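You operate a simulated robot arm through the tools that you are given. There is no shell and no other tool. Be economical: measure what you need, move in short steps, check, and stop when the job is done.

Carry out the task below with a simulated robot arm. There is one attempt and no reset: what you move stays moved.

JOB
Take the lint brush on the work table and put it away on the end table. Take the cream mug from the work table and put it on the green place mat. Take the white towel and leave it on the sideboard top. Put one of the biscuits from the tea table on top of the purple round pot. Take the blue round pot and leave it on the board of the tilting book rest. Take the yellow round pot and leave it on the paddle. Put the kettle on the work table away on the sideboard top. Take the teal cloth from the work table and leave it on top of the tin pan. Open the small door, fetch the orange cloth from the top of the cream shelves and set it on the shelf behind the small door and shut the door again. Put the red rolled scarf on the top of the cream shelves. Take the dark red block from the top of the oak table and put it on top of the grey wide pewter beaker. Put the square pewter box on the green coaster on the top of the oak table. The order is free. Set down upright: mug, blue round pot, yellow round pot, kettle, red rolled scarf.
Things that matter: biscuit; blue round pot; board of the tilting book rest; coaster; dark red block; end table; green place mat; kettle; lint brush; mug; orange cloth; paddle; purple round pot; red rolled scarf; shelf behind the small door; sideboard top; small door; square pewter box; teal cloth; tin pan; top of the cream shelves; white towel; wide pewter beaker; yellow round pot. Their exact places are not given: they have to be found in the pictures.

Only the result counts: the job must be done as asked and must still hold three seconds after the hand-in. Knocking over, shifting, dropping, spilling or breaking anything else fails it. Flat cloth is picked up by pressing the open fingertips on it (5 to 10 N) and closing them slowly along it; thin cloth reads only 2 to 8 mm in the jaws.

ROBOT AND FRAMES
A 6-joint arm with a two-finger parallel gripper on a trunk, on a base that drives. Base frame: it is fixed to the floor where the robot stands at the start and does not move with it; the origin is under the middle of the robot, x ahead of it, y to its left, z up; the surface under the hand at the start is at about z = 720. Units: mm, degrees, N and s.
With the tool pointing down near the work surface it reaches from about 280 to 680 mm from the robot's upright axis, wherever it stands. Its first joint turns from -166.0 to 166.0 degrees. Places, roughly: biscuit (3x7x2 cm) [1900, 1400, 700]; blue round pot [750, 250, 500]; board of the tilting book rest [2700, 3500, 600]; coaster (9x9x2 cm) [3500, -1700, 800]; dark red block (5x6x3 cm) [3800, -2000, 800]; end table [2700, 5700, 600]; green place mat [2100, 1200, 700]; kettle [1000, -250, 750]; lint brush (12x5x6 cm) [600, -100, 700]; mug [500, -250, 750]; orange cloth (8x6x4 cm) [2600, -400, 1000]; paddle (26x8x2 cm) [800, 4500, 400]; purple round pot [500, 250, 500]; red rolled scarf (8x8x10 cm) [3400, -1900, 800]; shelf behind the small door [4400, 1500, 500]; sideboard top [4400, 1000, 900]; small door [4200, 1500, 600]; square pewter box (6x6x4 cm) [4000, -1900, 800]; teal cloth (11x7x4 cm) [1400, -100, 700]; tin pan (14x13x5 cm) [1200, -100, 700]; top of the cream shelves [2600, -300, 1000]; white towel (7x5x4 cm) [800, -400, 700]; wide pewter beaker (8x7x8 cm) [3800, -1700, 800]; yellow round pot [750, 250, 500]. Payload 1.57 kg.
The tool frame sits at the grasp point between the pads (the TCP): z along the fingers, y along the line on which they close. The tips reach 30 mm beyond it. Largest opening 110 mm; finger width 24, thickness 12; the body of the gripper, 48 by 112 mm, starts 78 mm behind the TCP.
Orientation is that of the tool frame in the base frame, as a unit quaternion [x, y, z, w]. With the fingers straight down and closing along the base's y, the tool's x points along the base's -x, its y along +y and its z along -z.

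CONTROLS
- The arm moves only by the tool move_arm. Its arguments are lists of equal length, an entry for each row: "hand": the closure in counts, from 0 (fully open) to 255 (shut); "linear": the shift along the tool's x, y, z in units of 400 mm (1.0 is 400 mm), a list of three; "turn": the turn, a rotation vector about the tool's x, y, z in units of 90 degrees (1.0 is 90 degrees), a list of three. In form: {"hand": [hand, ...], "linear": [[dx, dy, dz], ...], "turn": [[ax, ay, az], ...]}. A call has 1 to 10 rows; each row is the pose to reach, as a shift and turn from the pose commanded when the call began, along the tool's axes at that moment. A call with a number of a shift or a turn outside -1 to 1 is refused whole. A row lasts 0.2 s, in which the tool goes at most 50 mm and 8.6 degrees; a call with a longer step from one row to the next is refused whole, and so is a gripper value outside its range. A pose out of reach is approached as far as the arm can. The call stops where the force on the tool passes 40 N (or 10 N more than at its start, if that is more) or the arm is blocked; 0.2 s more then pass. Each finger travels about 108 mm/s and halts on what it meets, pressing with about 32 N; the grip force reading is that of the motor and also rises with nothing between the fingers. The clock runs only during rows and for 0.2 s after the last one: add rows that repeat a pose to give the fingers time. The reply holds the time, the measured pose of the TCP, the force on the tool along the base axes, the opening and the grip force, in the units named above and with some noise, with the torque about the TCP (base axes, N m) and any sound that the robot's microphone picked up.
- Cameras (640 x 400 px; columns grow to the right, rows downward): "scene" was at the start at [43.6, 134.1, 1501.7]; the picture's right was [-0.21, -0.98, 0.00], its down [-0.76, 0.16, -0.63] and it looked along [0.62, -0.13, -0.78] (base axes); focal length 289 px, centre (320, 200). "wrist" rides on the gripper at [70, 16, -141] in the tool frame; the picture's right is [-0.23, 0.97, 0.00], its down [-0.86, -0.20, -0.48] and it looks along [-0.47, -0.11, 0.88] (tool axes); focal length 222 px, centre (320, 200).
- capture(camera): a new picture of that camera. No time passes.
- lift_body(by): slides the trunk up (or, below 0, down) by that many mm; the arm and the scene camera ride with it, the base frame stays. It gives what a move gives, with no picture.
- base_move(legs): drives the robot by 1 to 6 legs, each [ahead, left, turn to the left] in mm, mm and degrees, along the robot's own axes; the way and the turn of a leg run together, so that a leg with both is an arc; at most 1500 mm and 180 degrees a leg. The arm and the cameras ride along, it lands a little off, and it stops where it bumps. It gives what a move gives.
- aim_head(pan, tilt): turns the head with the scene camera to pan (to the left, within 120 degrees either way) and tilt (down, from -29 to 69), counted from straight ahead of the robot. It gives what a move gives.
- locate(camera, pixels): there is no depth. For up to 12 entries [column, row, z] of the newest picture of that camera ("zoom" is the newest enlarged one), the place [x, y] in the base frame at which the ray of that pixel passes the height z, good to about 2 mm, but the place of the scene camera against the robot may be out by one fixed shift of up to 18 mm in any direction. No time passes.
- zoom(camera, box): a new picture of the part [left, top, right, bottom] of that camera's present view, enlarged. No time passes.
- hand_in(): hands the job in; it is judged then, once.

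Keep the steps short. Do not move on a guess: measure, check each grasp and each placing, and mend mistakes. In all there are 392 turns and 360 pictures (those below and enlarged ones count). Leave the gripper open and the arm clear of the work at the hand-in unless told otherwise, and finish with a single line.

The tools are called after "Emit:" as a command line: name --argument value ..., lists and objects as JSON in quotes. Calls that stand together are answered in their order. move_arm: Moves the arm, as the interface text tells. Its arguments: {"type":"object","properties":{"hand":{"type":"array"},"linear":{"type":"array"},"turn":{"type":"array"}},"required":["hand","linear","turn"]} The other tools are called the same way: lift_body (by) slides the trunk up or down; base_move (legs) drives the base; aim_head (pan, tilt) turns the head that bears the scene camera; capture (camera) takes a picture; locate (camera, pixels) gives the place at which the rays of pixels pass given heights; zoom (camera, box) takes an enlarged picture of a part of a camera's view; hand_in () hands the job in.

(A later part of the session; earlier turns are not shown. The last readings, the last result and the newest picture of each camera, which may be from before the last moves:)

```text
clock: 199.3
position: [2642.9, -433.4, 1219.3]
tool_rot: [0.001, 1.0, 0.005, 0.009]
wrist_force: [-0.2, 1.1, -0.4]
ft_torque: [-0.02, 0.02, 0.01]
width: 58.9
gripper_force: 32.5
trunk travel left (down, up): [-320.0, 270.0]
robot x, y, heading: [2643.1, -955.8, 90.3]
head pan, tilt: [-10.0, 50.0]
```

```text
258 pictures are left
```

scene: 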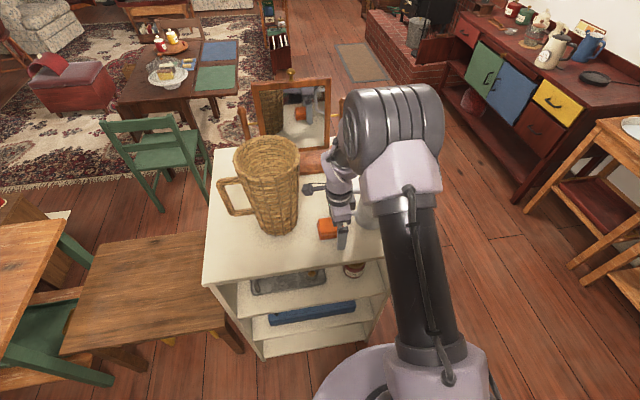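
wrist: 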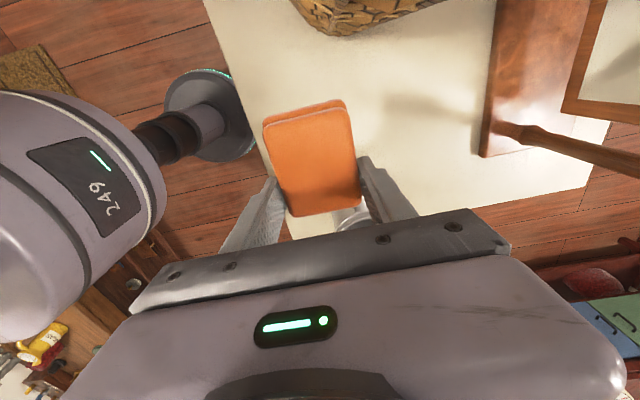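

Cloth held (59 mm). Drive back to the sideboard.

Emit:
base_move --legs '[[-200, 0, 0], [0, 0, -90.3], [640, 0, 0], [0, 1500, 0], [0, 1000, 0]]'

Emit:
move_arm --hand '[255, 255, 255, 255, 255, 255, 255, 255, 255, 255]' --linear '[[0, 0, 0], [0, 0, 0], [0, 0, 0], [0, 0, 0], [0, 0, 0], [0, 0, 0], [0, 0, 0], [0, 0, 0], [0, 0, 0], [0, 0, 0]]' --turn '[[0, 0, -0.095], [0, 0, -0.19], [0, 0, -0.285], [0, 0, -0.38], [0, 0, -0.475], [0, 0, -0.57], [0, 0, -0.665], [0, 0, -0.76], [0, 0, -0.855], [0, 0, -0.95]]'

Emit:
aim_head --pan 15 --tilt 40

Emit:
capture --camera "scene"

```text
clock: 219.7
position: [3758.7, 1376.9, 1218.7]
tool_rot: [0.706, 0.708, -0.003, 0.01]
wrist_force: [0.4, 0.1, -0.8]
ft_torque: [-0.03, 0.02, 0.0]
width: 58.8
gripper_force: 31.9
trunk travel left (down, up): [-320.0, 270.0]
robot x, y, heading: [3238.1, 1378.5, 0.7]
head pan, tilt: [-10.0, 50.0]
```

```text
clock: 221.9
position: [3758.1, 1376.0, 1220.3]
tool_rot: [0.035, 0.999, -0.008, 0.005]
wrist_force: [0.0, 0.7, -0.4]
ft_torque: [-0.01, -0.01, 0.01]
width: 58.9
gripper_force: 31.4
trunk travel left (down, up): [-320.0, 270.0]
robot x, y, heading: [3232.7, 1374.2, 0.3]
head pan, tilt: [-10.0, 50.0]
```

```text
clock: 222.8
position: [3757.2, 1376.3, 1219.5]
tool_rot: [0.037, 0.999, -0.008, 0.005]
wrist_force: [0.1, 0.0, -0.5]
ft_torque: [0.0, -0.02, 0.0]
width: 58.9
gripper_force: 31.9
trunk travel left (down, up): [-320.0, 270.0]
robot x, y, heading: [3233.0, 1376.3, 0.3]
head pan, tilt: [15.0, 40.0]
```

```text
257 pictures are left
```

scene: 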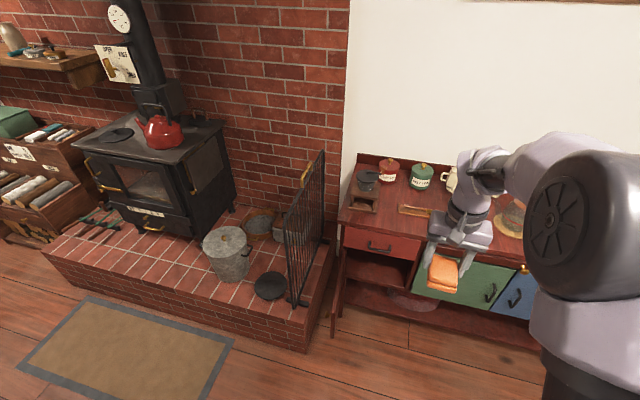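

Emit:
lift_body --by -300

Emit:
move_arm --hand '[255, 255, 255]' --linear '[[0, 0, 0.06], [0, 0, 0.12], [0, 0, 0.12]]' --turn '[[0, 0, -0.047], [0, 0.01, -0.047], [0, 0.01, -0.047]]'

Emit:
move_arm --hand '[255, 255, 255, 255, 255, 255, 255, 255]' --linear '[[0, 0, 0.02], [0, 0, 0.04], [0, 0, 0.06], [0, 0, 0.08], [0, 0, 0.1], [0, 0, 0.12], [0, 0, 0.14], [0, 0, 0.14]]' --turn '[[0, -0.09, 0], [0, -0.18, 0], [0, -0.27, 0], [0, -0.36, 0], [0, -0.45, 0], [0, -0.54, 0], [0, -0.6, 0], [0, -0.6, 0]]'

```text
clock: 225.8
position: [3757.1, 1376.9, 919.4]
tool_rot: [0.037, 0.999, -0.008, 0.005]
wrist_force: [-0.5, 0.2, -1.8]
ft_torque: [0.02, 0.0, 0.02]
width: 59.0
gripper_force: 32.0
trunk travel left (down, up): [-20.0, 570.0]
robot x, y, heading: [3234.7, 1371.6, 0.6]
head pan, tilt: [15.0, 40.0]
```

```text
clock: 226.6
position: [3758.3, 1374.2, 871.5]
tool_rot: [0.0, 1.0, -0.008, -0.004]
wrist_force: [0.1, 0.2, -0.3]
ft_torque: [-0.01, 0.0, -0.03]
width: 59.0
gripper_force: 31.7
trunk travel left (down, up): [-20.0, 570.0]
robot x, y, heading: [3233.6, 1373.5, 0.5]
head pan, tilt: [15.0, 40.0]
```

```text
clock: 228.4
position: [3759.5, 1374.6, 814.2]
tool_rot: [-0.003, 0.892, -0.007, 0.452]
wrist_force: [0.2, -0.2, 0.5]
ft_torque: [0.02, 0.01, -0.02]
width: 58.9
gripper_force: 31.7
out of reach, approached as far as the arm can: row 4
trunk travel left (down, up): [-20.0, 570.0]
robot x, y, heading: [3240.2, 1373.8, 0.8]
head pan, tilt: [15.0, 40.0]
```

Emit:
move_arm --hand '[255, 255, 255, 255, 255, 255, 255]' --linear '[[0.072, 0.0486, 0.053], [0.144, 0.097, 0.106], [0.216, 0.146, 0.159], [0.288, 0.194, 0.211], [0.36, 0.243, 0.264], [0.432, 0.291, 0.317], [0.504, 0.34, 0.37]]' --turn '[[0, 0, 0], [0, 0, 0], [0, 0, 0], [0, 0, 0], [0, 0, 0], [0, 0, 0], [0, 0, 0]]'

Emit:
base_move --legs '[[350, 0, 0]]'

Emit:
capture --camera "wrist"

Emit:
capture --camera "scene"

```text
clock: 230.0
position: [3757.3, 1507.2, 561.8]
tool_rot: [-0.003, 0.892, -0.007, 0.451]
wrist_force: [-0.3, 0.9, -0.8]
ft_torque: [-0.03, 0.0, -0.01]
width: 58.8
gripper_force: 31.7
trunk travel left (down, up): [-20.0, 570.0]
robot x, y, heading: [3236.7, 1374.6, 0.5]
head pan, tilt: [15.0, 40.0]
```

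```text
clock: 232.3
position: [4101.8, 1511.9, 562.9]
tool_rot: [-0.004, 0.892, -0.006, 0.451]
wrist_force: [0.6, -0.2, -1.1]
ft_torque: [-0.01, -0.02, -0.01]
width: 59.0
gripper_force: 31.6
trunk travel left (down, up): [-20.0, 570.0]
robot x, y, heading: [3580.2, 1378.3, 0.7]
head pan, tilt: [15.0, 40.0]
```

```text
256 pictures are left
```

wrist: 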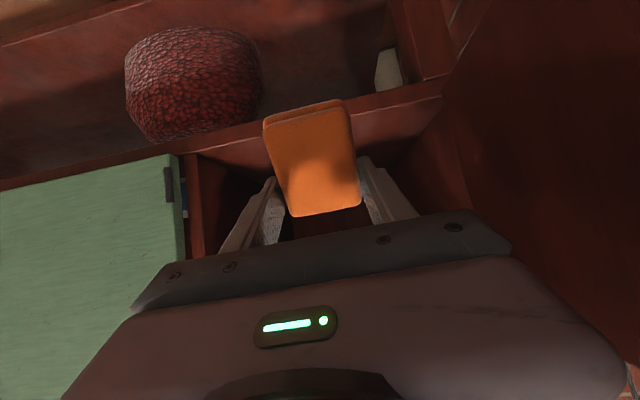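

```text
255 pictures are left
```

scene: 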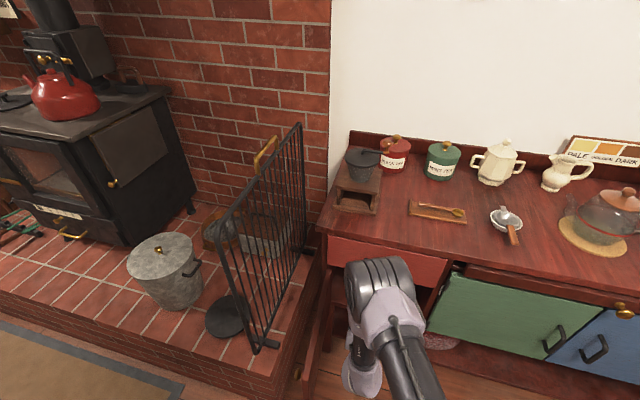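

Emit:
base_move --legs '[[60, 0, 0]]'

Emit:
move_arm --hand '[255, 255, 255]' --linear '[[-0.05, 0, 0.068], [-0.1, 0, 0.137], [-0.105, 0, 0.155]]' --turn '[[0, 0, 0], [0, 0, 0], [0, 0, 0]]'

Emit:
capture --camera "wrist"

```text
clock: 233.2
position: [4161.7, 1513.4, 561.9]
tool_rot: [-0.003, 0.892, -0.007, 0.451]
wrist_force: [0.5, -0.6, -0.5]
ft_torque: [0.02, -0.01, -0.02]
width: 58.8
gripper_force: 32.4
trunk travel left (down, up): [-20.0, 570.0]
robot x, y, heading: [3636.4, 1378.1, 0.6]
head pan, tilt: [15.0, 40.0]
```

```text
clock: 234.0
position: [4237.2, 1513.2, 560.3]
tool_rot: [-0.004, 0.893, -0.007, 0.451]
wrist_force: [-0.1, 0.4, -0.2]
ft_torque: [0.0, -0.02, -0.02]
width: 59.1
gripper_force: 31.5
trunk travel left (down, up): [-20.0, 570.0]
robot x, y, heading: [3640.2, 1378.8, 0.7]
head pan, tilt: [15.0, 40.0]
```

```text
254 pictures are left
```

wrist: 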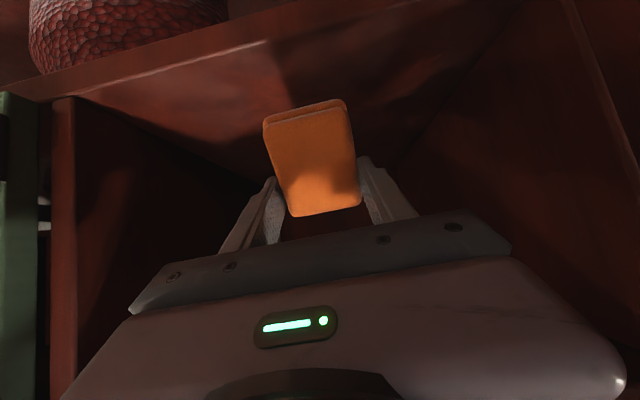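

Cloth is inside above the shelf floor. Lower slowly until contact.

Emit:
move_arm --hand '[255, 255, 255, 255, 255]' --linear '[[0.01, 0, 0.0075], [0.02, 0, 0.015], [0.03, 0, 0.022], [0.04, 0, 0.03], [0.04, 0, 0.03]]' --turn '[[0, 0, 0], [0, 0, 0], [0, 0, 0], [0, 0, 0], [0, 0, 0]]'

```text
clock: 235.2
position: [4237.5, 1511.1, 538.6]
tool_rot: [-0.004, 0.892, -0.007, 0.451]
wrist_force: [-1.1, 0.4, -0.5]
ft_torque: [-0.01, 0.01, -0.04]
width: 59.0
gripper_force: 31.7
trunk travel left (down, up): [-20.0, 570.0]
robot x, y, heading: [3638.8, 1377.7, 0.7]
head pan, tilt: [15.0, 40.0]
```

Emit:
move_arm --hand '[255, 255, 255, 255, 255]' --linear '[[0.008, 0, 0.006], [0.016, 0, 0.012], [0.024, 0, 0.018], [0.03, 0, 0.022], [0.03, 0, 0.022]]' --turn '[[0, 0, 0], [0, 0, 0], [0, 0, 0], [0, 0, 0], [0, 0, 0]]'

Emit:
capture --camera "wrist"

```text
clock: 236.4
position: [4236.9, 1511.8, 524.9]
tool_rot: [-0.004, 0.892, -0.006, 0.451]
wrist_force: [-0.7, 0.0, 0.2]
ft_torque: [0.0, -0.03, 0.03]
width: 59.0
gripper_force: 31.8
trunk travel left (down, up): [-20.0, 570.0]
robot x, y, heading: [3638.0, 1379.8, 0.6]
head pan, tilt: [15.0, 40.0]
```

```text
253 pictures are left
```

wrist: 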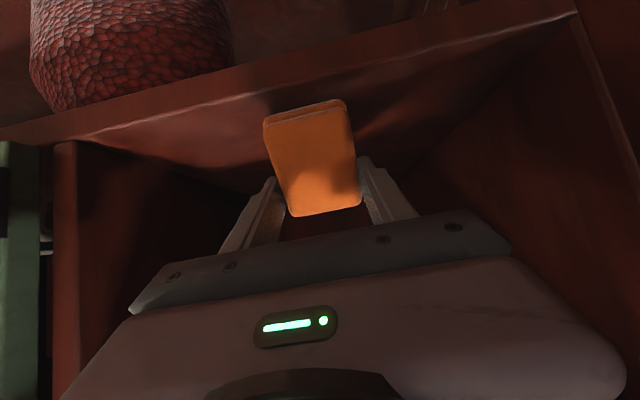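

Emit:
move_arm --hand '[255, 255, 255, 255, 255, 255]' --linear '[[0.008, 0, 0.006], [0.016, 0, 0.012], [0.024, 0, 0.018], [0.032, 0, 0.024], [0.04, 0, 0.03], [0.048, 0, 0.036]]' --turn '[[0, 0, 0], [0, 0, 0], [0, 0, 0], [0, 0, 0], [0, 0, 0], [0, 0, 0]]'

Emit:
capture --camera "wrist"

```text
clock: 237.3
position: [4240.3, 1512.2, 517.7]
tool_rot: [-0.003, 0.89, -0.006, 0.456]
wrist_force: [-2.3, -1.4, 17.9]
ft_torque: [0.36, 0.31, 0.06]
width: 58.8
gripper_force: 31.6
trunk travel left (down, up): [-20.0, 570.0]
robot x, y, heading: [3637.4, 1375.9, 0.8]
head pan, tilt: [15.0, 40.0]
stopped in row 4: the force on the tool passed its limit at 44 N (the readings are from after the stop); the commanded pose is now the measured one
```

```text
252 pictures are left
```

wrist: 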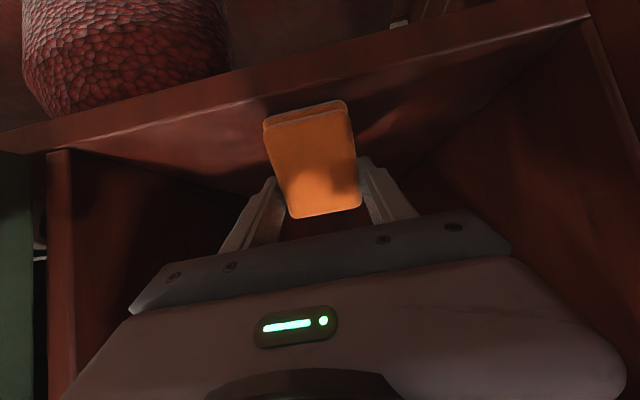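

Floor contact; the cloth is ~40 mm inside the lip. Open and look.

Emit:
move_arm --hand '[120, 0, 0, 0, 0]' --linear '[[0, 0, -0.005], [0, 0, -0.005], [0, 0, -0.005], [0, 0, -0.005], [0, 0, -0.005]]' --turn '[[0, 0, 0], [0, 0, 0], [0, 0, 0], [0, 0, 0], [0, 0, 0]]'

Emit:
capture --camera "wrist"

```text
clock: 238.5
position: [4237.8, 1512.0, 518.2]
tool_rot: [-0.003, 0.891, -0.007, 0.454]
wrist_force: [-0.2, -0.8, -0.2]
ft_torque: [0.05, 0.0, -0.05]
width: 110.1
gripper_force: 0.0
trunk travel left (down, up): [-20.0, 570.0]
robot x, y, heading: [3636.0, 1379.2, 0.6]
head pan, tilt: [15.0, 40.0]
```

```text
251 pictures are left
```

wrist: 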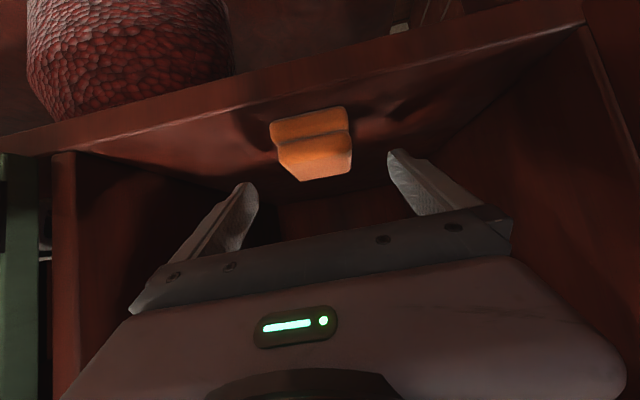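

The cloth dropped flat onto the shelf. Retreat out of the cabinet, then set up to push the door shut from its outer side.

Emit:
move_arm --hand '[0, 0, 0, 0]' --linear '[[0.05, 0, -0.09], [0.11, 0, -0.18], [0.16, 0, -0.27], [0.21, 0, -0.35]]' --turn '[[0, 0, 0], [0, 0, 0], [0, 0, 0], [0, 0, 0]]'

Emit:
base_move --legs '[[-200, 0, 0], [0, 110, 0]]'

Emit:
capture --camera "wrist"

Emit:
capture --camera "scene"

```text
clock: 239.5
position: [4072.6, 1513.0, 529.5]
tool_rot: [-0.004, 0.89, -0.006, 0.455]
wrist_force: [-0.5, 0.3, 0.4]
ft_torque: [0.02, 0.02, 0.04]
width: 109.8
gripper_force: 0.1
trunk travel left (down, up): [-20.0, 570.0]
robot x, y, heading: [3641.0, 1377.6, 0.9]
head pan, tilt: [15.0, 40.0]
```

```text
clock: 241.9
position: [3871.7, 1620.6, 529.8]
tool_rot: [-0.003, 0.891, -0.007, 0.454]
wrist_force: [-0.3, 0.4, 1.1]
ft_torque: [-0.04, 0.01, 0.0]
width: 109.9
gripper_force: 0.1
trunk travel left (down, up): [-20.0, 570.0]
robot x, y, heading: [3441.0, 1484.5, 0.6]
head pan, tilt: [15.0, 40.0]
```

```text
250 pictures are left
```

wrist: 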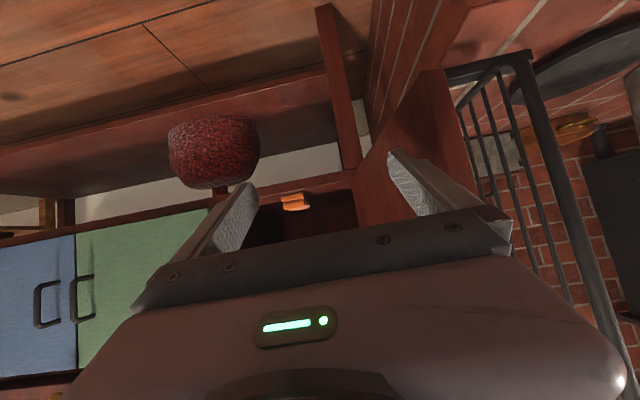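

```text
249 pictures are left
```

scene: 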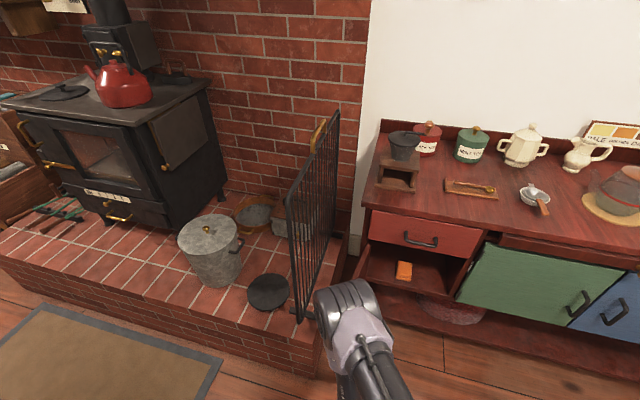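

Emit:
zoom --camera "scene" --box '[260, 180, 420, 340]'

Emit:
locate --camera "scene" --pixels '[[303, 316, 200], [288, 195, 700], [345, 240, 200], [320, 340, 200], [350, 285, 660], [362, 240, 660]]'

Emit:
zoom --camera "wrist" --box '[330, 20, 610, 240]'

```text
2.50 times, centred on (340, 260) of scene
```

zoom: 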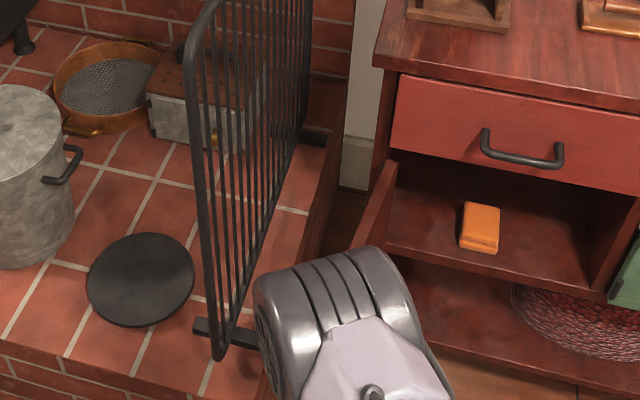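

```text
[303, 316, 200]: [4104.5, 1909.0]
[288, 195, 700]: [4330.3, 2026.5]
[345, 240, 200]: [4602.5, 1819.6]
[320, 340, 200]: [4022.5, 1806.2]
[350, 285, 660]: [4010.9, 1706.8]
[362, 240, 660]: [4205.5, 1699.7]
```

```text
1.82 times, centred on (470, 130) of wrist
```

zoom: 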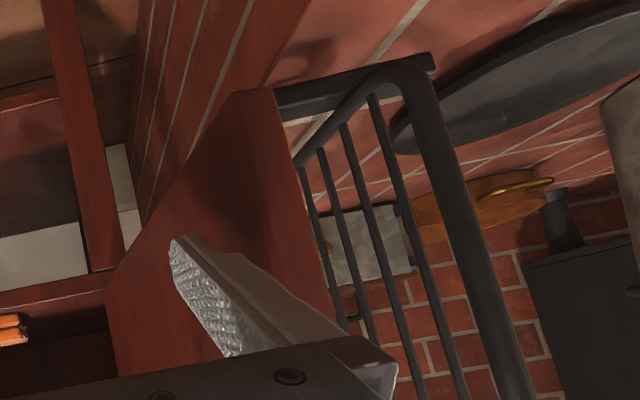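

The orange cloth lies flat on the shelf. Door plane is at y≈1690; guard well away (y>1830). Close the fingers, come back, go level, and move to the door's outer side.

Emit:
move_arm --hand '[255, 255, 255, 255, 255]' --linear '[[-0.006, 0, -0.0725], [-0.012, 0, -0.145], [-0.018, 0, -0.2175], [-0.024, 0, -0.29], [-0.03, 0, -0.3625]]' --turn '[[0, -0.08, 0], [0, -0.16, 0], [0, -0.24, 0], [0, -0.32, 0], [0, -0.4, 0]]'

Emit:
base_move --legs '[[0, 170, 0]]'

Emit:
capture --camera "wrist"

Emit:
capture --camera "scene"

```text
clock: 243.1
position: [3792.4, 1674.8, 621.6]
tool_rot: [0.059, 0.688, 0.059, 0.721]
wrist_force: [0.1, -0.3, 0.5]
ft_torque: [0.01, -0.01, -0.01]
width: 0.0
gripper_force: 21.5
trunk travel left (down, up): [-20.0, 570.0]
robot x, y, heading: [3439.0, 1486.8, 0.7]
head pan, tilt: [15.0, 40.0]
stopped in row 5: the arm was blocked; the commanded pose is now the measured one
```

```text
clock: 244.6
position: [3790.9, 1843.9, 620.4]
tool_rot: [0.057, 0.688, 0.059, 0.721]
wrist_force: [0.2, -0.1, 0.2]
ft_torque: [0.01, -0.01, 0.0]
width: 0.1
gripper_force: 21.1
trunk travel left (down, up): [-20.0, 570.0]
robot x, y, heading: [3438.0, 1653.9, 0.8]
head pan, tilt: [15.0, 40.0]
```

```text
246 pictures are left
```

wrist: 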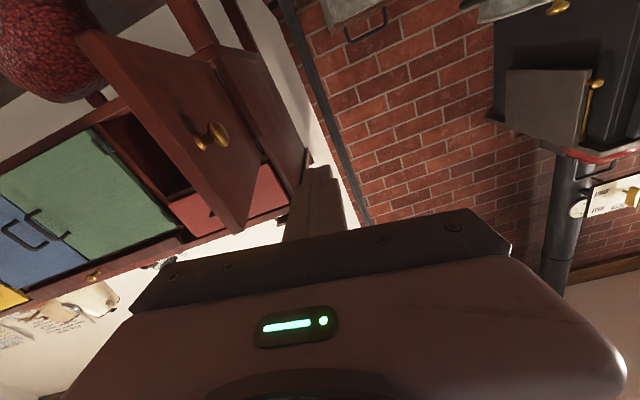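

```text
245 pictures are left
```

scene: 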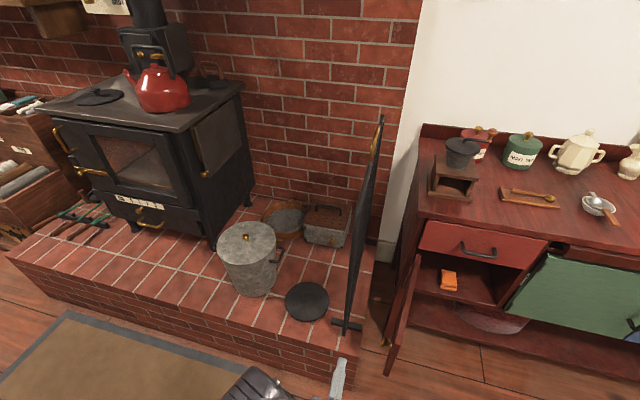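

The door now stands ~70° open, and the hand is on its outer side. Advance 130 mm and push the door by strafing right.

Emit:
base_move --legs '[[130, 0, 0], [0, -220, 0]]'

Emit:
capture --camera "wrist"

Emit:
capture --camera "scene"

```text
clock: 247.1
position: [3922.5, 1624.3, 622.3]
tool_rot: [0.059, 0.688, 0.058, 0.721]
wrist_force: [-0.2, -0.1, 0.1]
ft_torque: [-0.01, 0.05, 0.03]
width: 0.1
gripper_force: 21.0
trunk travel left (down, up): [-20.0, 570.0]
robot x, y, heading: [3569.2, 1433.9, 0.2]
head pan, tilt: [15.0, 40.0]
```

```text
244 pictures are left
```

wrist: 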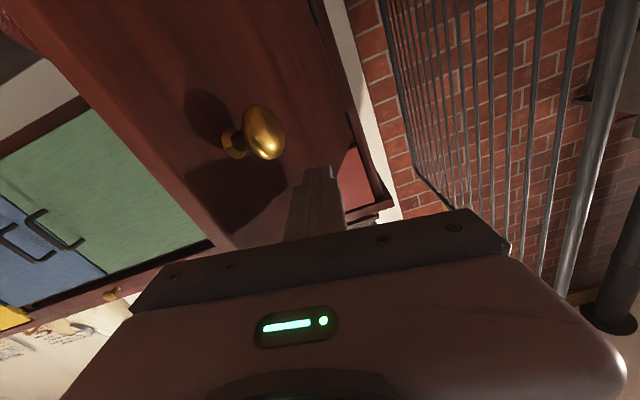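

```text
243 pictures are left
```

scene: 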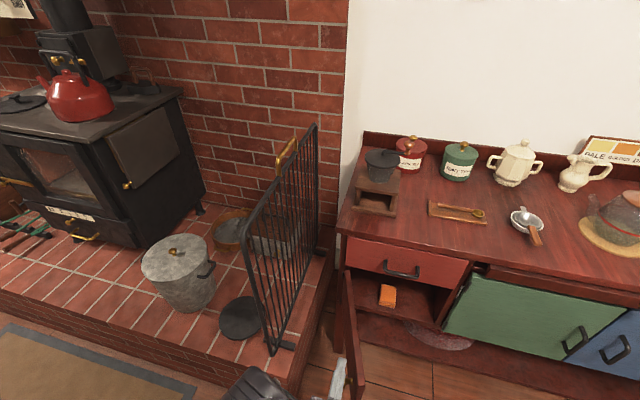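

Emit:
base_move --legs '[[0, -70, 0], [30, -70, 0]]'

Emit:
capture --camera "scene"

```text
clock: 248.8
position: [3954.5, 1484.4, 621.5]
tool_rot: [0.059, 0.687, 0.059, 0.721]
wrist_force: [-0.8, -0.1, -0.3]
ft_torque: [0.03, 0.01, 0.02]
width: 0.0
gripper_force: 21.2
trunk travel left (down, up): [-20.0, 570.0]
robot x, y, heading: [3601.4, 1297.7, 0.4]
head pan, tilt: [15.0, 40.0]
```

```text
242 pictures are left
```

scene: 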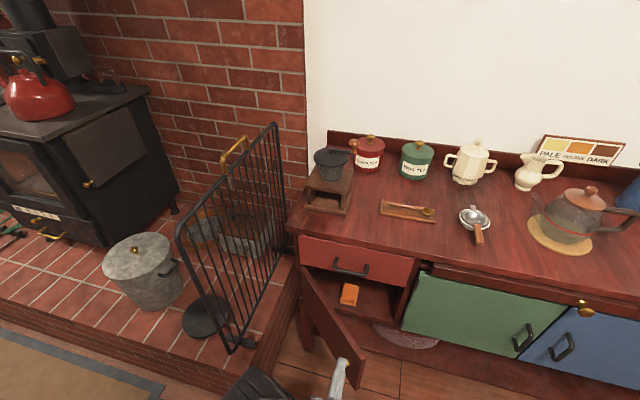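

Door at ~50°. Continue pushing along the arc.

Emit:
base_move --legs '[[75, -55, 0], [65, -20, 0]]'

Emit:
capture --camera "scene"

Emit:
capture --camera "wrist"

```text
clock: 250.5
position: [4094.7, 1412.8, 621.3]
tool_rot: [0.057, 0.688, 0.059, 0.721]
wrist_force: [-0.4, 0.3, 0.0]
ft_torque: [0.03, 0.02, -0.02]
width: 0.1
gripper_force: 21.5
trunk travel left (down, up): [-20.0, 570.0]
robot x, y, heading: [3741.6, 1221.3, 0.4]
head pan, tilt: [15.0, 40.0]
```

```text
241 pictures are left
```

scene: 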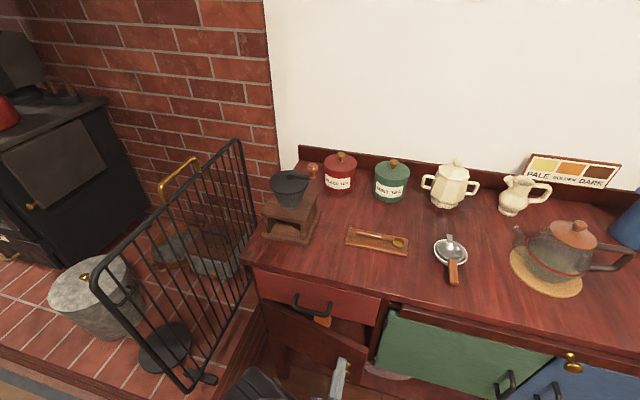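

```text
240 pictures are left
```

wrist: 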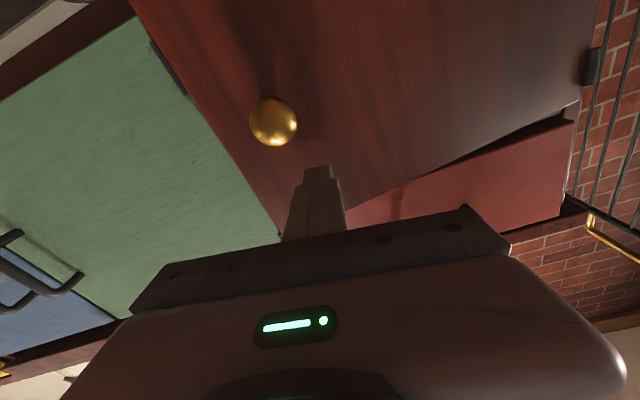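

Emit:
move_arm --hand '[255, 255, 255, 255, 255, 255, 255]' --linear '[[0.005, 0, 0.05], [0.008, 0, 0.1], [0.01, 0, 0.14], [0.01, 0, 0.17], [0.01, 0, 0.2], [0.01, 0, 0.22], [0.01, 0, 0.24]]' --turn '[[0, 0, 0], [0, 0, 0], [0, 0, 0], [0, 0, 0], [0, 0, 0], [0, 0, 0], [0, 0, 0]]'

Emit:
capture --camera "scene"

```text
clock: 251.6
position: [4162.4, 1411.8, 621.0]
tool_rot: [0.056, 0.689, 0.058, 0.72]
wrist_force: [-8.9, -1.6, 3.0]
ft_torque: [-0.09, 0.0, -0.02]
width: 0.0
gripper_force: 21.2
trunk travel left (down, up): [-20.0, 570.0]
robot x, y, heading: [3740.9, 1223.3, 0.7]
head pan, tilt: [15.0, 40.0]
stopped in row 5: the force on the tool passed its limit at 50 N (the readings are from after the stop); the commanded pose is now the measured one
```

```text
239 pictures are left
```

scene: 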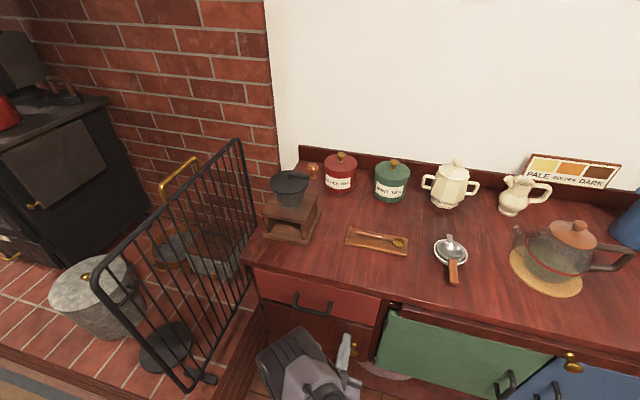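

Door is shut (hard stop at 50 N). Retreat and check.

Emit:
move_arm --hand '[255, 255, 255]' --linear '[[0, 0, -0.08], [0, 0, -0.16], [0, 0, -0.2]]' --turn '[[0, 0, 0], [0, 0, 0], [0, 0, 0]]'

Emit:
base_move --legs '[[-350, 0, 0]]'

Emit:
capture --camera "scene"

Emit:
zoom --camera "scene" --box '[300, 180, 460, 320]'

```text
clock: 252.4
position: [4084.4, 1417.1, 616.6]
tool_rot: [0.062, 0.686, 0.064, 0.722]
wrist_force: [0.0, -0.6, -0.7]
ft_torque: [0.01, 0.05, 0.0]
width: 0.0
gripper_force: 21.0
trunk travel left (down, up): [-20.0, 570.0]
robot x, y, heading: [3739.0, 1223.7, 0.4]
head pan, tilt: [15.0, 40.0]
```

```text
clock: 254.7
position: [3734.4, 1414.7, 616.3]
tool_rot: [0.061, 0.687, 0.064, 0.722]
wrist_force: [-0.2, 0.1, -0.5]
ft_torque: [-0.01, -0.01, 0.03]
width: 0.0
gripper_force: 21.0
trunk travel left (down, up): [-20.0, 570.0]
robot x, y, heading: [3395.0, 1219.5, 0.4]
head pan, tilt: [15.0, 40.0]
```

```text
238 pictures are left
```

scene: 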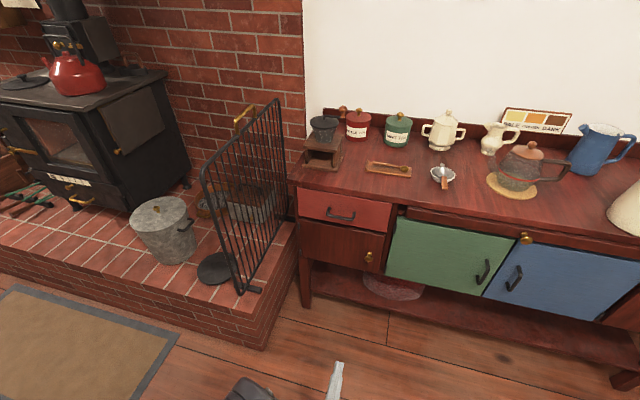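

```text
2.86 times, centred on (380, 250) of scene
```

zoom: 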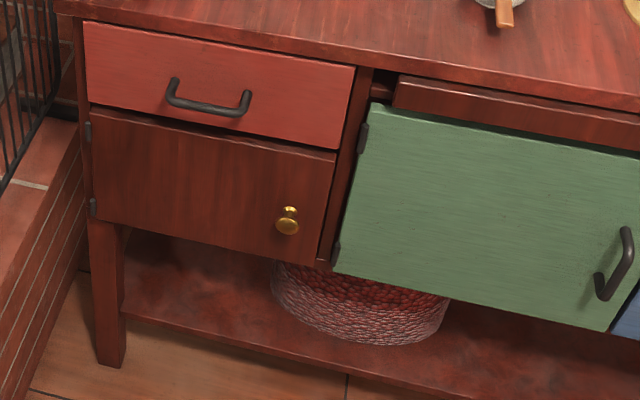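

Door is closed and flush. Now bring the hand into the arm's plane, level it, then pitch back down.

Emit:
move_arm --hand '[0, 0, 0, 0, 0, 0, 0]' --linear '[[-0.047, -0.0746, 0.064], [-0.094, -0.149, 0.128], [-0.141, -0.224, 0.1925], [-0.188, -0.298, 0.257], [-0.235, -0.373, 0.321], [-0.2825, -0.4475, 0.385], [-0.2825, -0.4475, 0.385]]' --turn '[[0, 0.01, -0.03], [0, 0.02, -0.06], [0, 0.03, -0.09], [0, 0.03, -0.112], [0, 0.03, -0.112], [0, 0.03, -0.112], [0, 0.03, -0.112]]'

```text
clock: 256.3
position: [3890.6, 1216.4, 706.6]
tool_rot: [-0.001, 0.707, 0.001, 0.707]
wrist_force: [0.1, 0.0, -0.3]
ft_torque: [0.01, -0.01, 0.02]
width: 109.9
gripper_force: 0.0
out of reach, approached as far as the arm can: row 3, 4, 5, 6, 7
trunk travel left (down, up): [-20.0, 570.0]
robot x, y, heading: [3393.2, 1215.7, 0.2]
head pan, tilt: [15.0, 40.0]
```

Emit:
move_arm --hand '[0, 0, 0, 0, 0, 0, 0, 0, 0, 0]' --linear '[[-0.0475, 0, -0.005], [-0.095, 0, -0.01], [-0.1425, 0, -0.015], [-0.19, 0, -0.02], [-0.2375, 0, -0.025], [-0.285, 0, -0.03], [-0.3325, 0, -0.035], [-0.38, 0, -0.04], [-0.4275, 0, -0.045], [-0.475, 0, -0.05]]' --turn '[[0, 0.094, 0], [0, 0.188, 0], [0, 0.282, 0], [0, 0.376, 0], [0, 0.47, 0], [0, 0.564, 0], [0, 0.658, 0], [0, 0.752, 0], [0, 0.846, 0], [0, 0.94, 0]]'

Emit:
move_arm --hand '[0, 0, 0, 0]' --linear '[[0, 0, -0.05], [0, 0, -0.1], [0, 0, -0.15], [0, 0, -0.15]]' --turn '[[0, 0.06, 0], [0, 0.06, 0], [0, 0.06, 0], [0, 0.06, 0]]'

```text
clock: 258.5
position: [3868.9, 1219.0, 894.4]
tool_rot: [-0.002, 0.999, 0.001, 0.048]
wrist_force: [0.4, 0.3, -0.2]
ft_torque: [0.01, -0.01, 0.01]
width: 110.1
gripper_force: 0.1
trunk travel left (down, up): [-20.0, 570.0]
robot x, y, heading: [3389.5, 1218.9, 0.5]
head pan, tilt: [15.0, 40.0]
```

```text
clock: 259.5
position: [3863.7, 1218.7, 953.8]
tool_rot: [-0.001, 1.0, 0.001, 0.002]
wrist_force: [1.1, -0.4, 1.2]
ft_torque: [0.04, -0.01, -0.01]
width: 109.9
gripper_force: 0.1
trunk travel left (down, up): [-20.0, 570.0]
robot x, y, heading: [3392.5, 1219.4, 0.6]
head pan, tilt: [15.0, 40.0]
```

Hand is back to normal. Now drive to the oak table in the corner and look.

Emit:
lift_body --by 150

Emit:
base_move --legs '[[0, 0, -90.5], [1500, 0, 0], [720, 0, 0], [0, 300, 0]]'

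Emit:
aim_head --pan 10 --tilt 38

Emit:
capture --camera "scene"

```text
clock: 261.2
position: [3863.7, 1218.4, 1101.9]
tool_rot: [-0.002, 1.0, 0.001, 0.001]
wrist_force: [-0.2, -0.2, 0.6]
ft_torque: [0.01, -0.04, 0.01]
width: 110.0
gripper_force: 0.0
trunk travel left (down, up): [-170.0, 420.0]
robot x, y, heading: [3394.2, 1220.5, 0.5]
head pan, tilt: [15.0, 40.0]
```

```text
clock: 277.7
position: [3702.5, -1486.3, 1104.0]
tool_rot: [0.708, 0.706, -0.001, 0.002]
wrist_force: [0.3, -0.3, 0.2]
ft_torque: [-0.03, -0.01, -0.02]
width: 110.0
gripper_force: 0.0
trunk travel left (down, up): [-170.0, 420.0]
robot x, y, heading: [3708.8, -1013.2, -89.9]
head pan, tilt: [15.0, 40.0]
```

```text
clock: 278.3
position: [3702.1, -1485.6, 1103.2]
tool_rot: [0.709, 0.705, 0.0, 0.001]
wrist_force: [0.9, 0.7, 0.8]
ft_torque: [-0.01, -0.02, 0.02]
width: 110.2
gripper_force: 0.1
trunk travel left (down, up): [-170.0, 420.0]
robot x, y, heading: [3704.5, -1009.9, -89.7]
head pan, tilt: [10.0, 38.0]
```

```text
236 pictures are left
```

scene: 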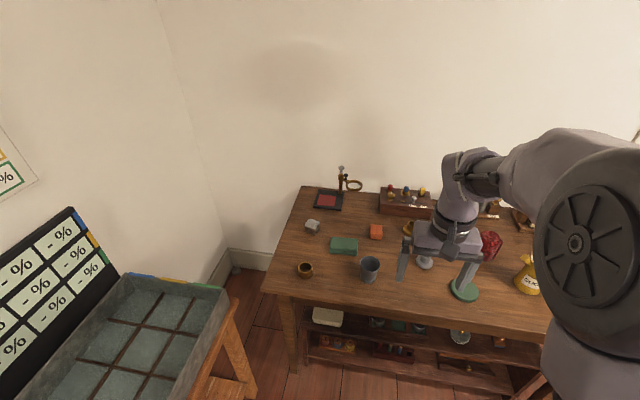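

Emit:
zoom --camera "scene" --box '[260, 150, 420, 310]'

Emit:
capture --camera "wrist"

Emit:
zoom --camera "scene" --box '[380, 180, 560, 310]'

Emit:
locate --camera "scene" --pixels '[[312, 226, 800], [376, 231, 800], [370, 272, 800], [344, 245, 800], [463, 290, 800], [490, 250, 800], [262, 290, 800], [302, 190, 800], [425, 262, 800], [305, 270, 800]]'

```text
2.50 times, centred on (340, 230) of scene
```

zoom: 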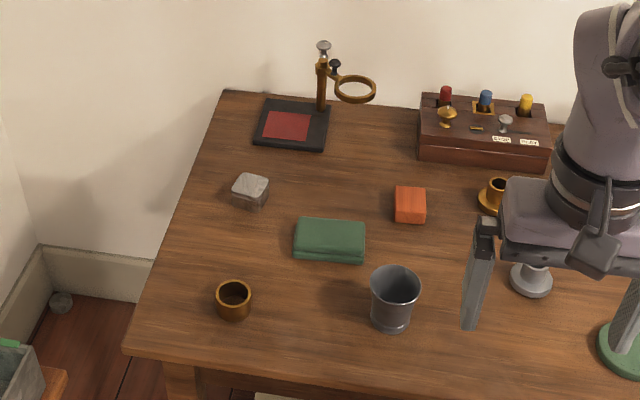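

```text
234 pictures are left
```

wrist: 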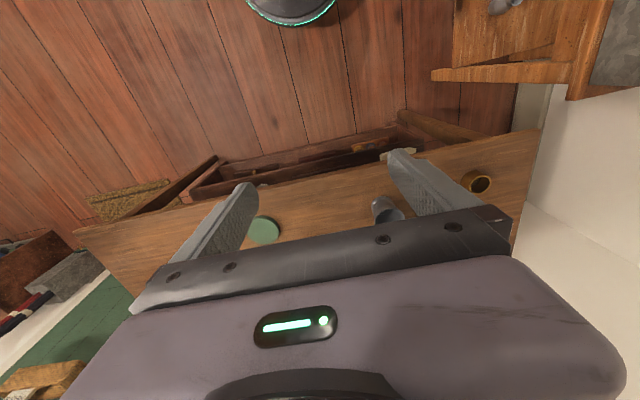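

```text
3.08 times, centred on (470, 245) of scene
```

zoom: 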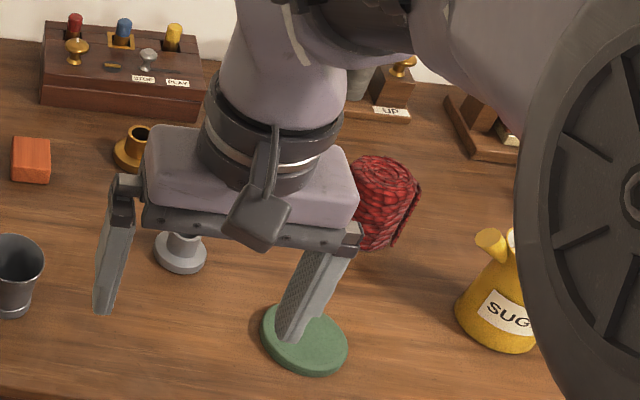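

```text
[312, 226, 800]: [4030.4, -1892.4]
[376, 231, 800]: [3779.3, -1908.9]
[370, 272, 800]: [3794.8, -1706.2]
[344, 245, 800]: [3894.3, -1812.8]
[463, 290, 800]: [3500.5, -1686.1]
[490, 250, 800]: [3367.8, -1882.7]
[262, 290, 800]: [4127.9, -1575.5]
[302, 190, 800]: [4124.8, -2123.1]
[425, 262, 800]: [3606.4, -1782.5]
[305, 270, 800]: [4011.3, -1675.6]
```

Identified: square pewter box ≈(4030,-1892), red block ≈(3779,-1909), beaker ≈(3795,-1706), green coaster ≈(3500,-1686), scarf ≈(3368,-1883). Move closer, in front of the beaker.

Emit:
base_move --legs '[[260, 80, 0]]'

Emit:
capture --camera "wrist"

Emit:
zoom --camera "wrist" --box '[240, 60, 500, 220]'

```text
clock: 280.3
position: [3782.6, -1747.0, 1102.6]
tool_rot: [0.709, 0.705, 0.0, 0.001]
wrist_force: [0.2, -1.2, 0.7]
ft_torque: [0.02, 0.01, -0.01]
width: 110.2
gripper_force: 0.1
trunk travel left (down, up): [-170.0, 420.0]
robot x, y, heading: [3786.7, -1276.7, -89.8]
head pan, tilt: [10.0, 38.0]
```

```text
232 pictures are left
```

wrist: 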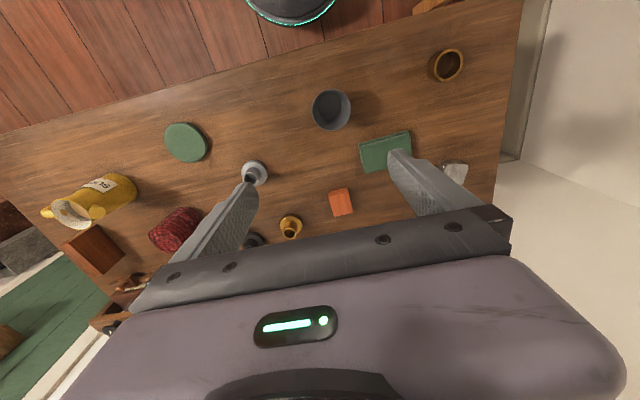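

```text
2.46 times, centred on (370, 140) of wrist
```

zoom: 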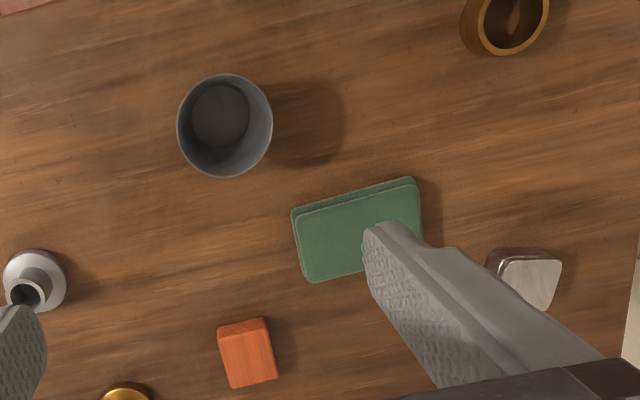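

Emit:
locate --camera "wrist" --pixels '[[312, 110, 880], [351, 110, 880], [331, 90, 880], [331, 131, 880], [329, 194, 830], [347, 188, 830], [352, 211, 830], [333, 217, 830], [340, 202, 830], [333, 110, 800]]'

Emit:
locate --camera "zoom" --pixels '[[177, 125, 880], [272, 125, 880], [225, 74, 880], [225, 177, 880], [218, 327, 830], [264, 318, 830], [277, 379, 830], [231, 388, 830], [527, 280, 840]]'

```text
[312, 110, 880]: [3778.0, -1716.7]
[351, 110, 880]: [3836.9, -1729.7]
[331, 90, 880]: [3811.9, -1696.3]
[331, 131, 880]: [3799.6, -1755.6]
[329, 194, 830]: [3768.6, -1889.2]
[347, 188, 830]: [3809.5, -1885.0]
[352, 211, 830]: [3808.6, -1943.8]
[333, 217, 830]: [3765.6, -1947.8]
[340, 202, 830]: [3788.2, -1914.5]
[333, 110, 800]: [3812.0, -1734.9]
```

```text
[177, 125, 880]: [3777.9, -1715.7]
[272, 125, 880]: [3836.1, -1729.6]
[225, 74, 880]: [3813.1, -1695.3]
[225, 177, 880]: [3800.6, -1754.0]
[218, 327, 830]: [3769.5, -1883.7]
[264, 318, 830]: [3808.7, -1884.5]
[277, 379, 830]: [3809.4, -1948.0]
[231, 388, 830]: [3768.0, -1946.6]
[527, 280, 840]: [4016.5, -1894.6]
```

Beaker rim ≈ centre (3807,-1723), Ø≈60; block ≈ centre (3788,-1916), 40×62. Move above the block with the gripper half closed.

Emit:
move_arm --hand '[90, 90, 90, 90, 90, 90, 90, 90]' --linear '[[-0.07, 0.003, 0.02], [-0.15, 0.006, 0.04], [-0.23, 0.009, 0.06], [-0.31, 0.012, 0.1], [-0.38, 0.015, 0.18], [-0.4225, 0.0175, 0.28], [-0.4225, 0.0175, 0.38], [-0.4225, 0.0175, 0.48]]' --turn '[[0, 0, 0], [0, 0, 0], [0, 0, 0], [0, 0, 0], [0, 0, 0], [0, 0, 0], [0, 0, 0], [0, 0, 0]]'

Emit:
capture --camera "wrist"

Emit:
capture --camera "scene"

```text
clock: 282.1
position: [3789.0, -1916.1, 912.7]
tool_rot: [0.709, 0.705, 0.0, 0.002]
wrist_force: [-0.7, 0.6, -0.2]
ft_torque: [0.02, -0.01, 0.02]
width: 71.0
gripper_force: 0.1
trunk travel left (down, up): [-170.0, 420.0]
robot x, y, heading: [3788.8, -1274.2, -89.9]
head pan, tilt: [10.0, 38.0]
```

```text
230 pictures are left
```

wrist: 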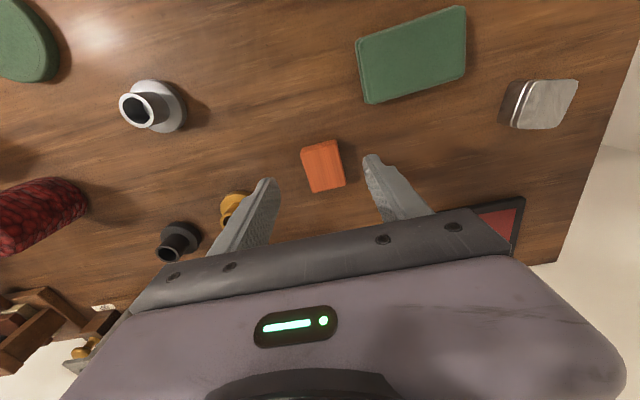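

```text
229 pictures are left
```

scene: 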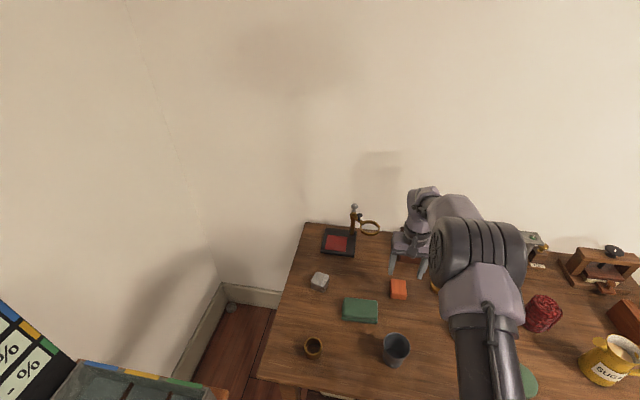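

Emit:
locate --camera "wrist" --pixels '[[301, 148, 815], [335, 140, 815], [345, 186, 815], [313, 193, 815], [301, 148, 800], [335, 140, 800], [345, 186, 800], [313, 193, 800]]'

Emit:
locate --camera "scene" --pixels '[[399, 289, 815], [399, 289, 800], [396, 338, 860], [396, 338, 880], [384, 338, 860], [409, 338, 860], [320, 278, 820], [528, 380, 800], [544, 304, 880]]'

```text
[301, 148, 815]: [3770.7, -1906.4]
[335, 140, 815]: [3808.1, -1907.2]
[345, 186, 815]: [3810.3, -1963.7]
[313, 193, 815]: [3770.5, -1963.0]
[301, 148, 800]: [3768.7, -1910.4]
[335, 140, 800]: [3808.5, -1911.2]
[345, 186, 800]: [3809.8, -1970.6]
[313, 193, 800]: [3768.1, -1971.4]
```

```text
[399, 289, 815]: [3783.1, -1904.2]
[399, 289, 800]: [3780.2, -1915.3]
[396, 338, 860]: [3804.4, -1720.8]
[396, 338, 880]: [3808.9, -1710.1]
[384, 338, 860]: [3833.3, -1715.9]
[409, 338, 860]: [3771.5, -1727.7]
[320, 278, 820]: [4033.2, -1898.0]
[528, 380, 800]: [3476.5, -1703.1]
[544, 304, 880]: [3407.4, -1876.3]
```

Cross-checking the views gives a table height of about z≈757 (block top ≈787, beaker rim ≈836), block centre ≈(3789,-1943). Move 45 mm closer, re-centre and lower to look again.

Emit:
base_move --legs '[[45, 0, 0]]'

Emit:
move_arm --hand '[90, 90, 90]' --linear '[[0.02, 0, 0.05], [0.04, 0, 0.1], [0.04, 0, 0.13]]' --turn '[[0, 0, 0], [0, 0, 0], [0, 0, 0]]'

Emit:
capture --camera "wrist"

```text
clock: 283.0
position: [3789.8, -1961.0, 912.0]
tool_rot: [0.709, 0.706, 0.001, 0.0]
wrist_force: [-0.2, -0.6, 0.3]
ft_torque: [0.02, -0.01, 0.01]
width: 71.2
gripper_force: 0.0
trunk travel left (down, up): [-170.0, 420.0]
robot x, y, heading: [3788.1, -1319.0, -89.8]
head pan, tilt: [10.0, 38.0]
```

```text
clock: 283.8
position: [3790.2, -1944.2, 861.3]
tool_rot: [0.708, 0.706, -0.001, 0.002]
wrist_force: [0.2, -0.1, -0.6]
ft_torque: [0.02, -0.04, 0.01]
width: 71.2
gripper_force: 0.0
trunk travel left (down, up): [-170.0, 420.0]
robot x, y, heading: [3784.7, -1319.9, -90.0]
head pan, tilt: [10.0, 38.0]
```

```text
228 pictures are left
```

wrist: 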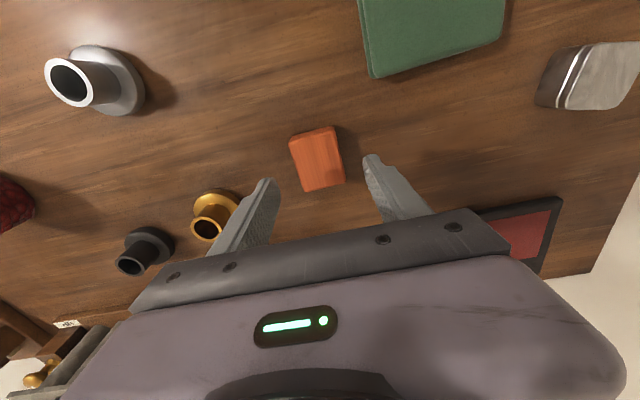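

Block centred (4 mm left). Descend and grip.

Emit:
move_arm --hand '[90, 90, 90, 90, 255, 255, 255, 255]' --linear '[[0, -0.01, 0.06], [0, -0.01, 0.12], [0, -0.01, 0.15], [0, -0.01, 0.17], [0, -0.01, 0.17], [0, -0.01, 0.17], [0, -0.01, 0.17], [0, -0.01, 0.17]]' --turn '[[0, 0, 0], [0, 0, 0], [0, 0, 0], [0, 0, 0], [0, 0, 0], [0, 0, 0], [0, 0, 0], [0, 0, 0]]'

Emit:
capture --camera "wrist"

```text
clock: 285.6
position: [3786.4, -1944.9, 791.7]
tool_rot: [0.709, 0.705, 0.0, 0.002]
wrist_force: [0.2, -0.4, 0.7]
ft_torque: [0.0, 0.01, -0.02]
width: 48.9
gripper_force: 32.1
trunk travel left (down, up): [-170.0, 420.0]
robot x, y, heading: [3789.7, -1320.5, -89.8]
head pan, tilt: [10.0, 38.0]
```

```text
227 pictures are left
```

wrist: 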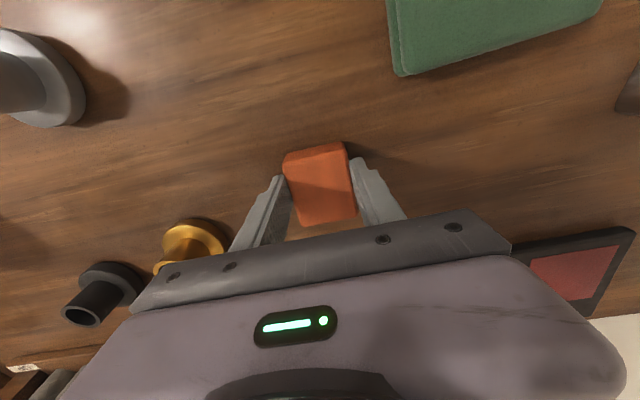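

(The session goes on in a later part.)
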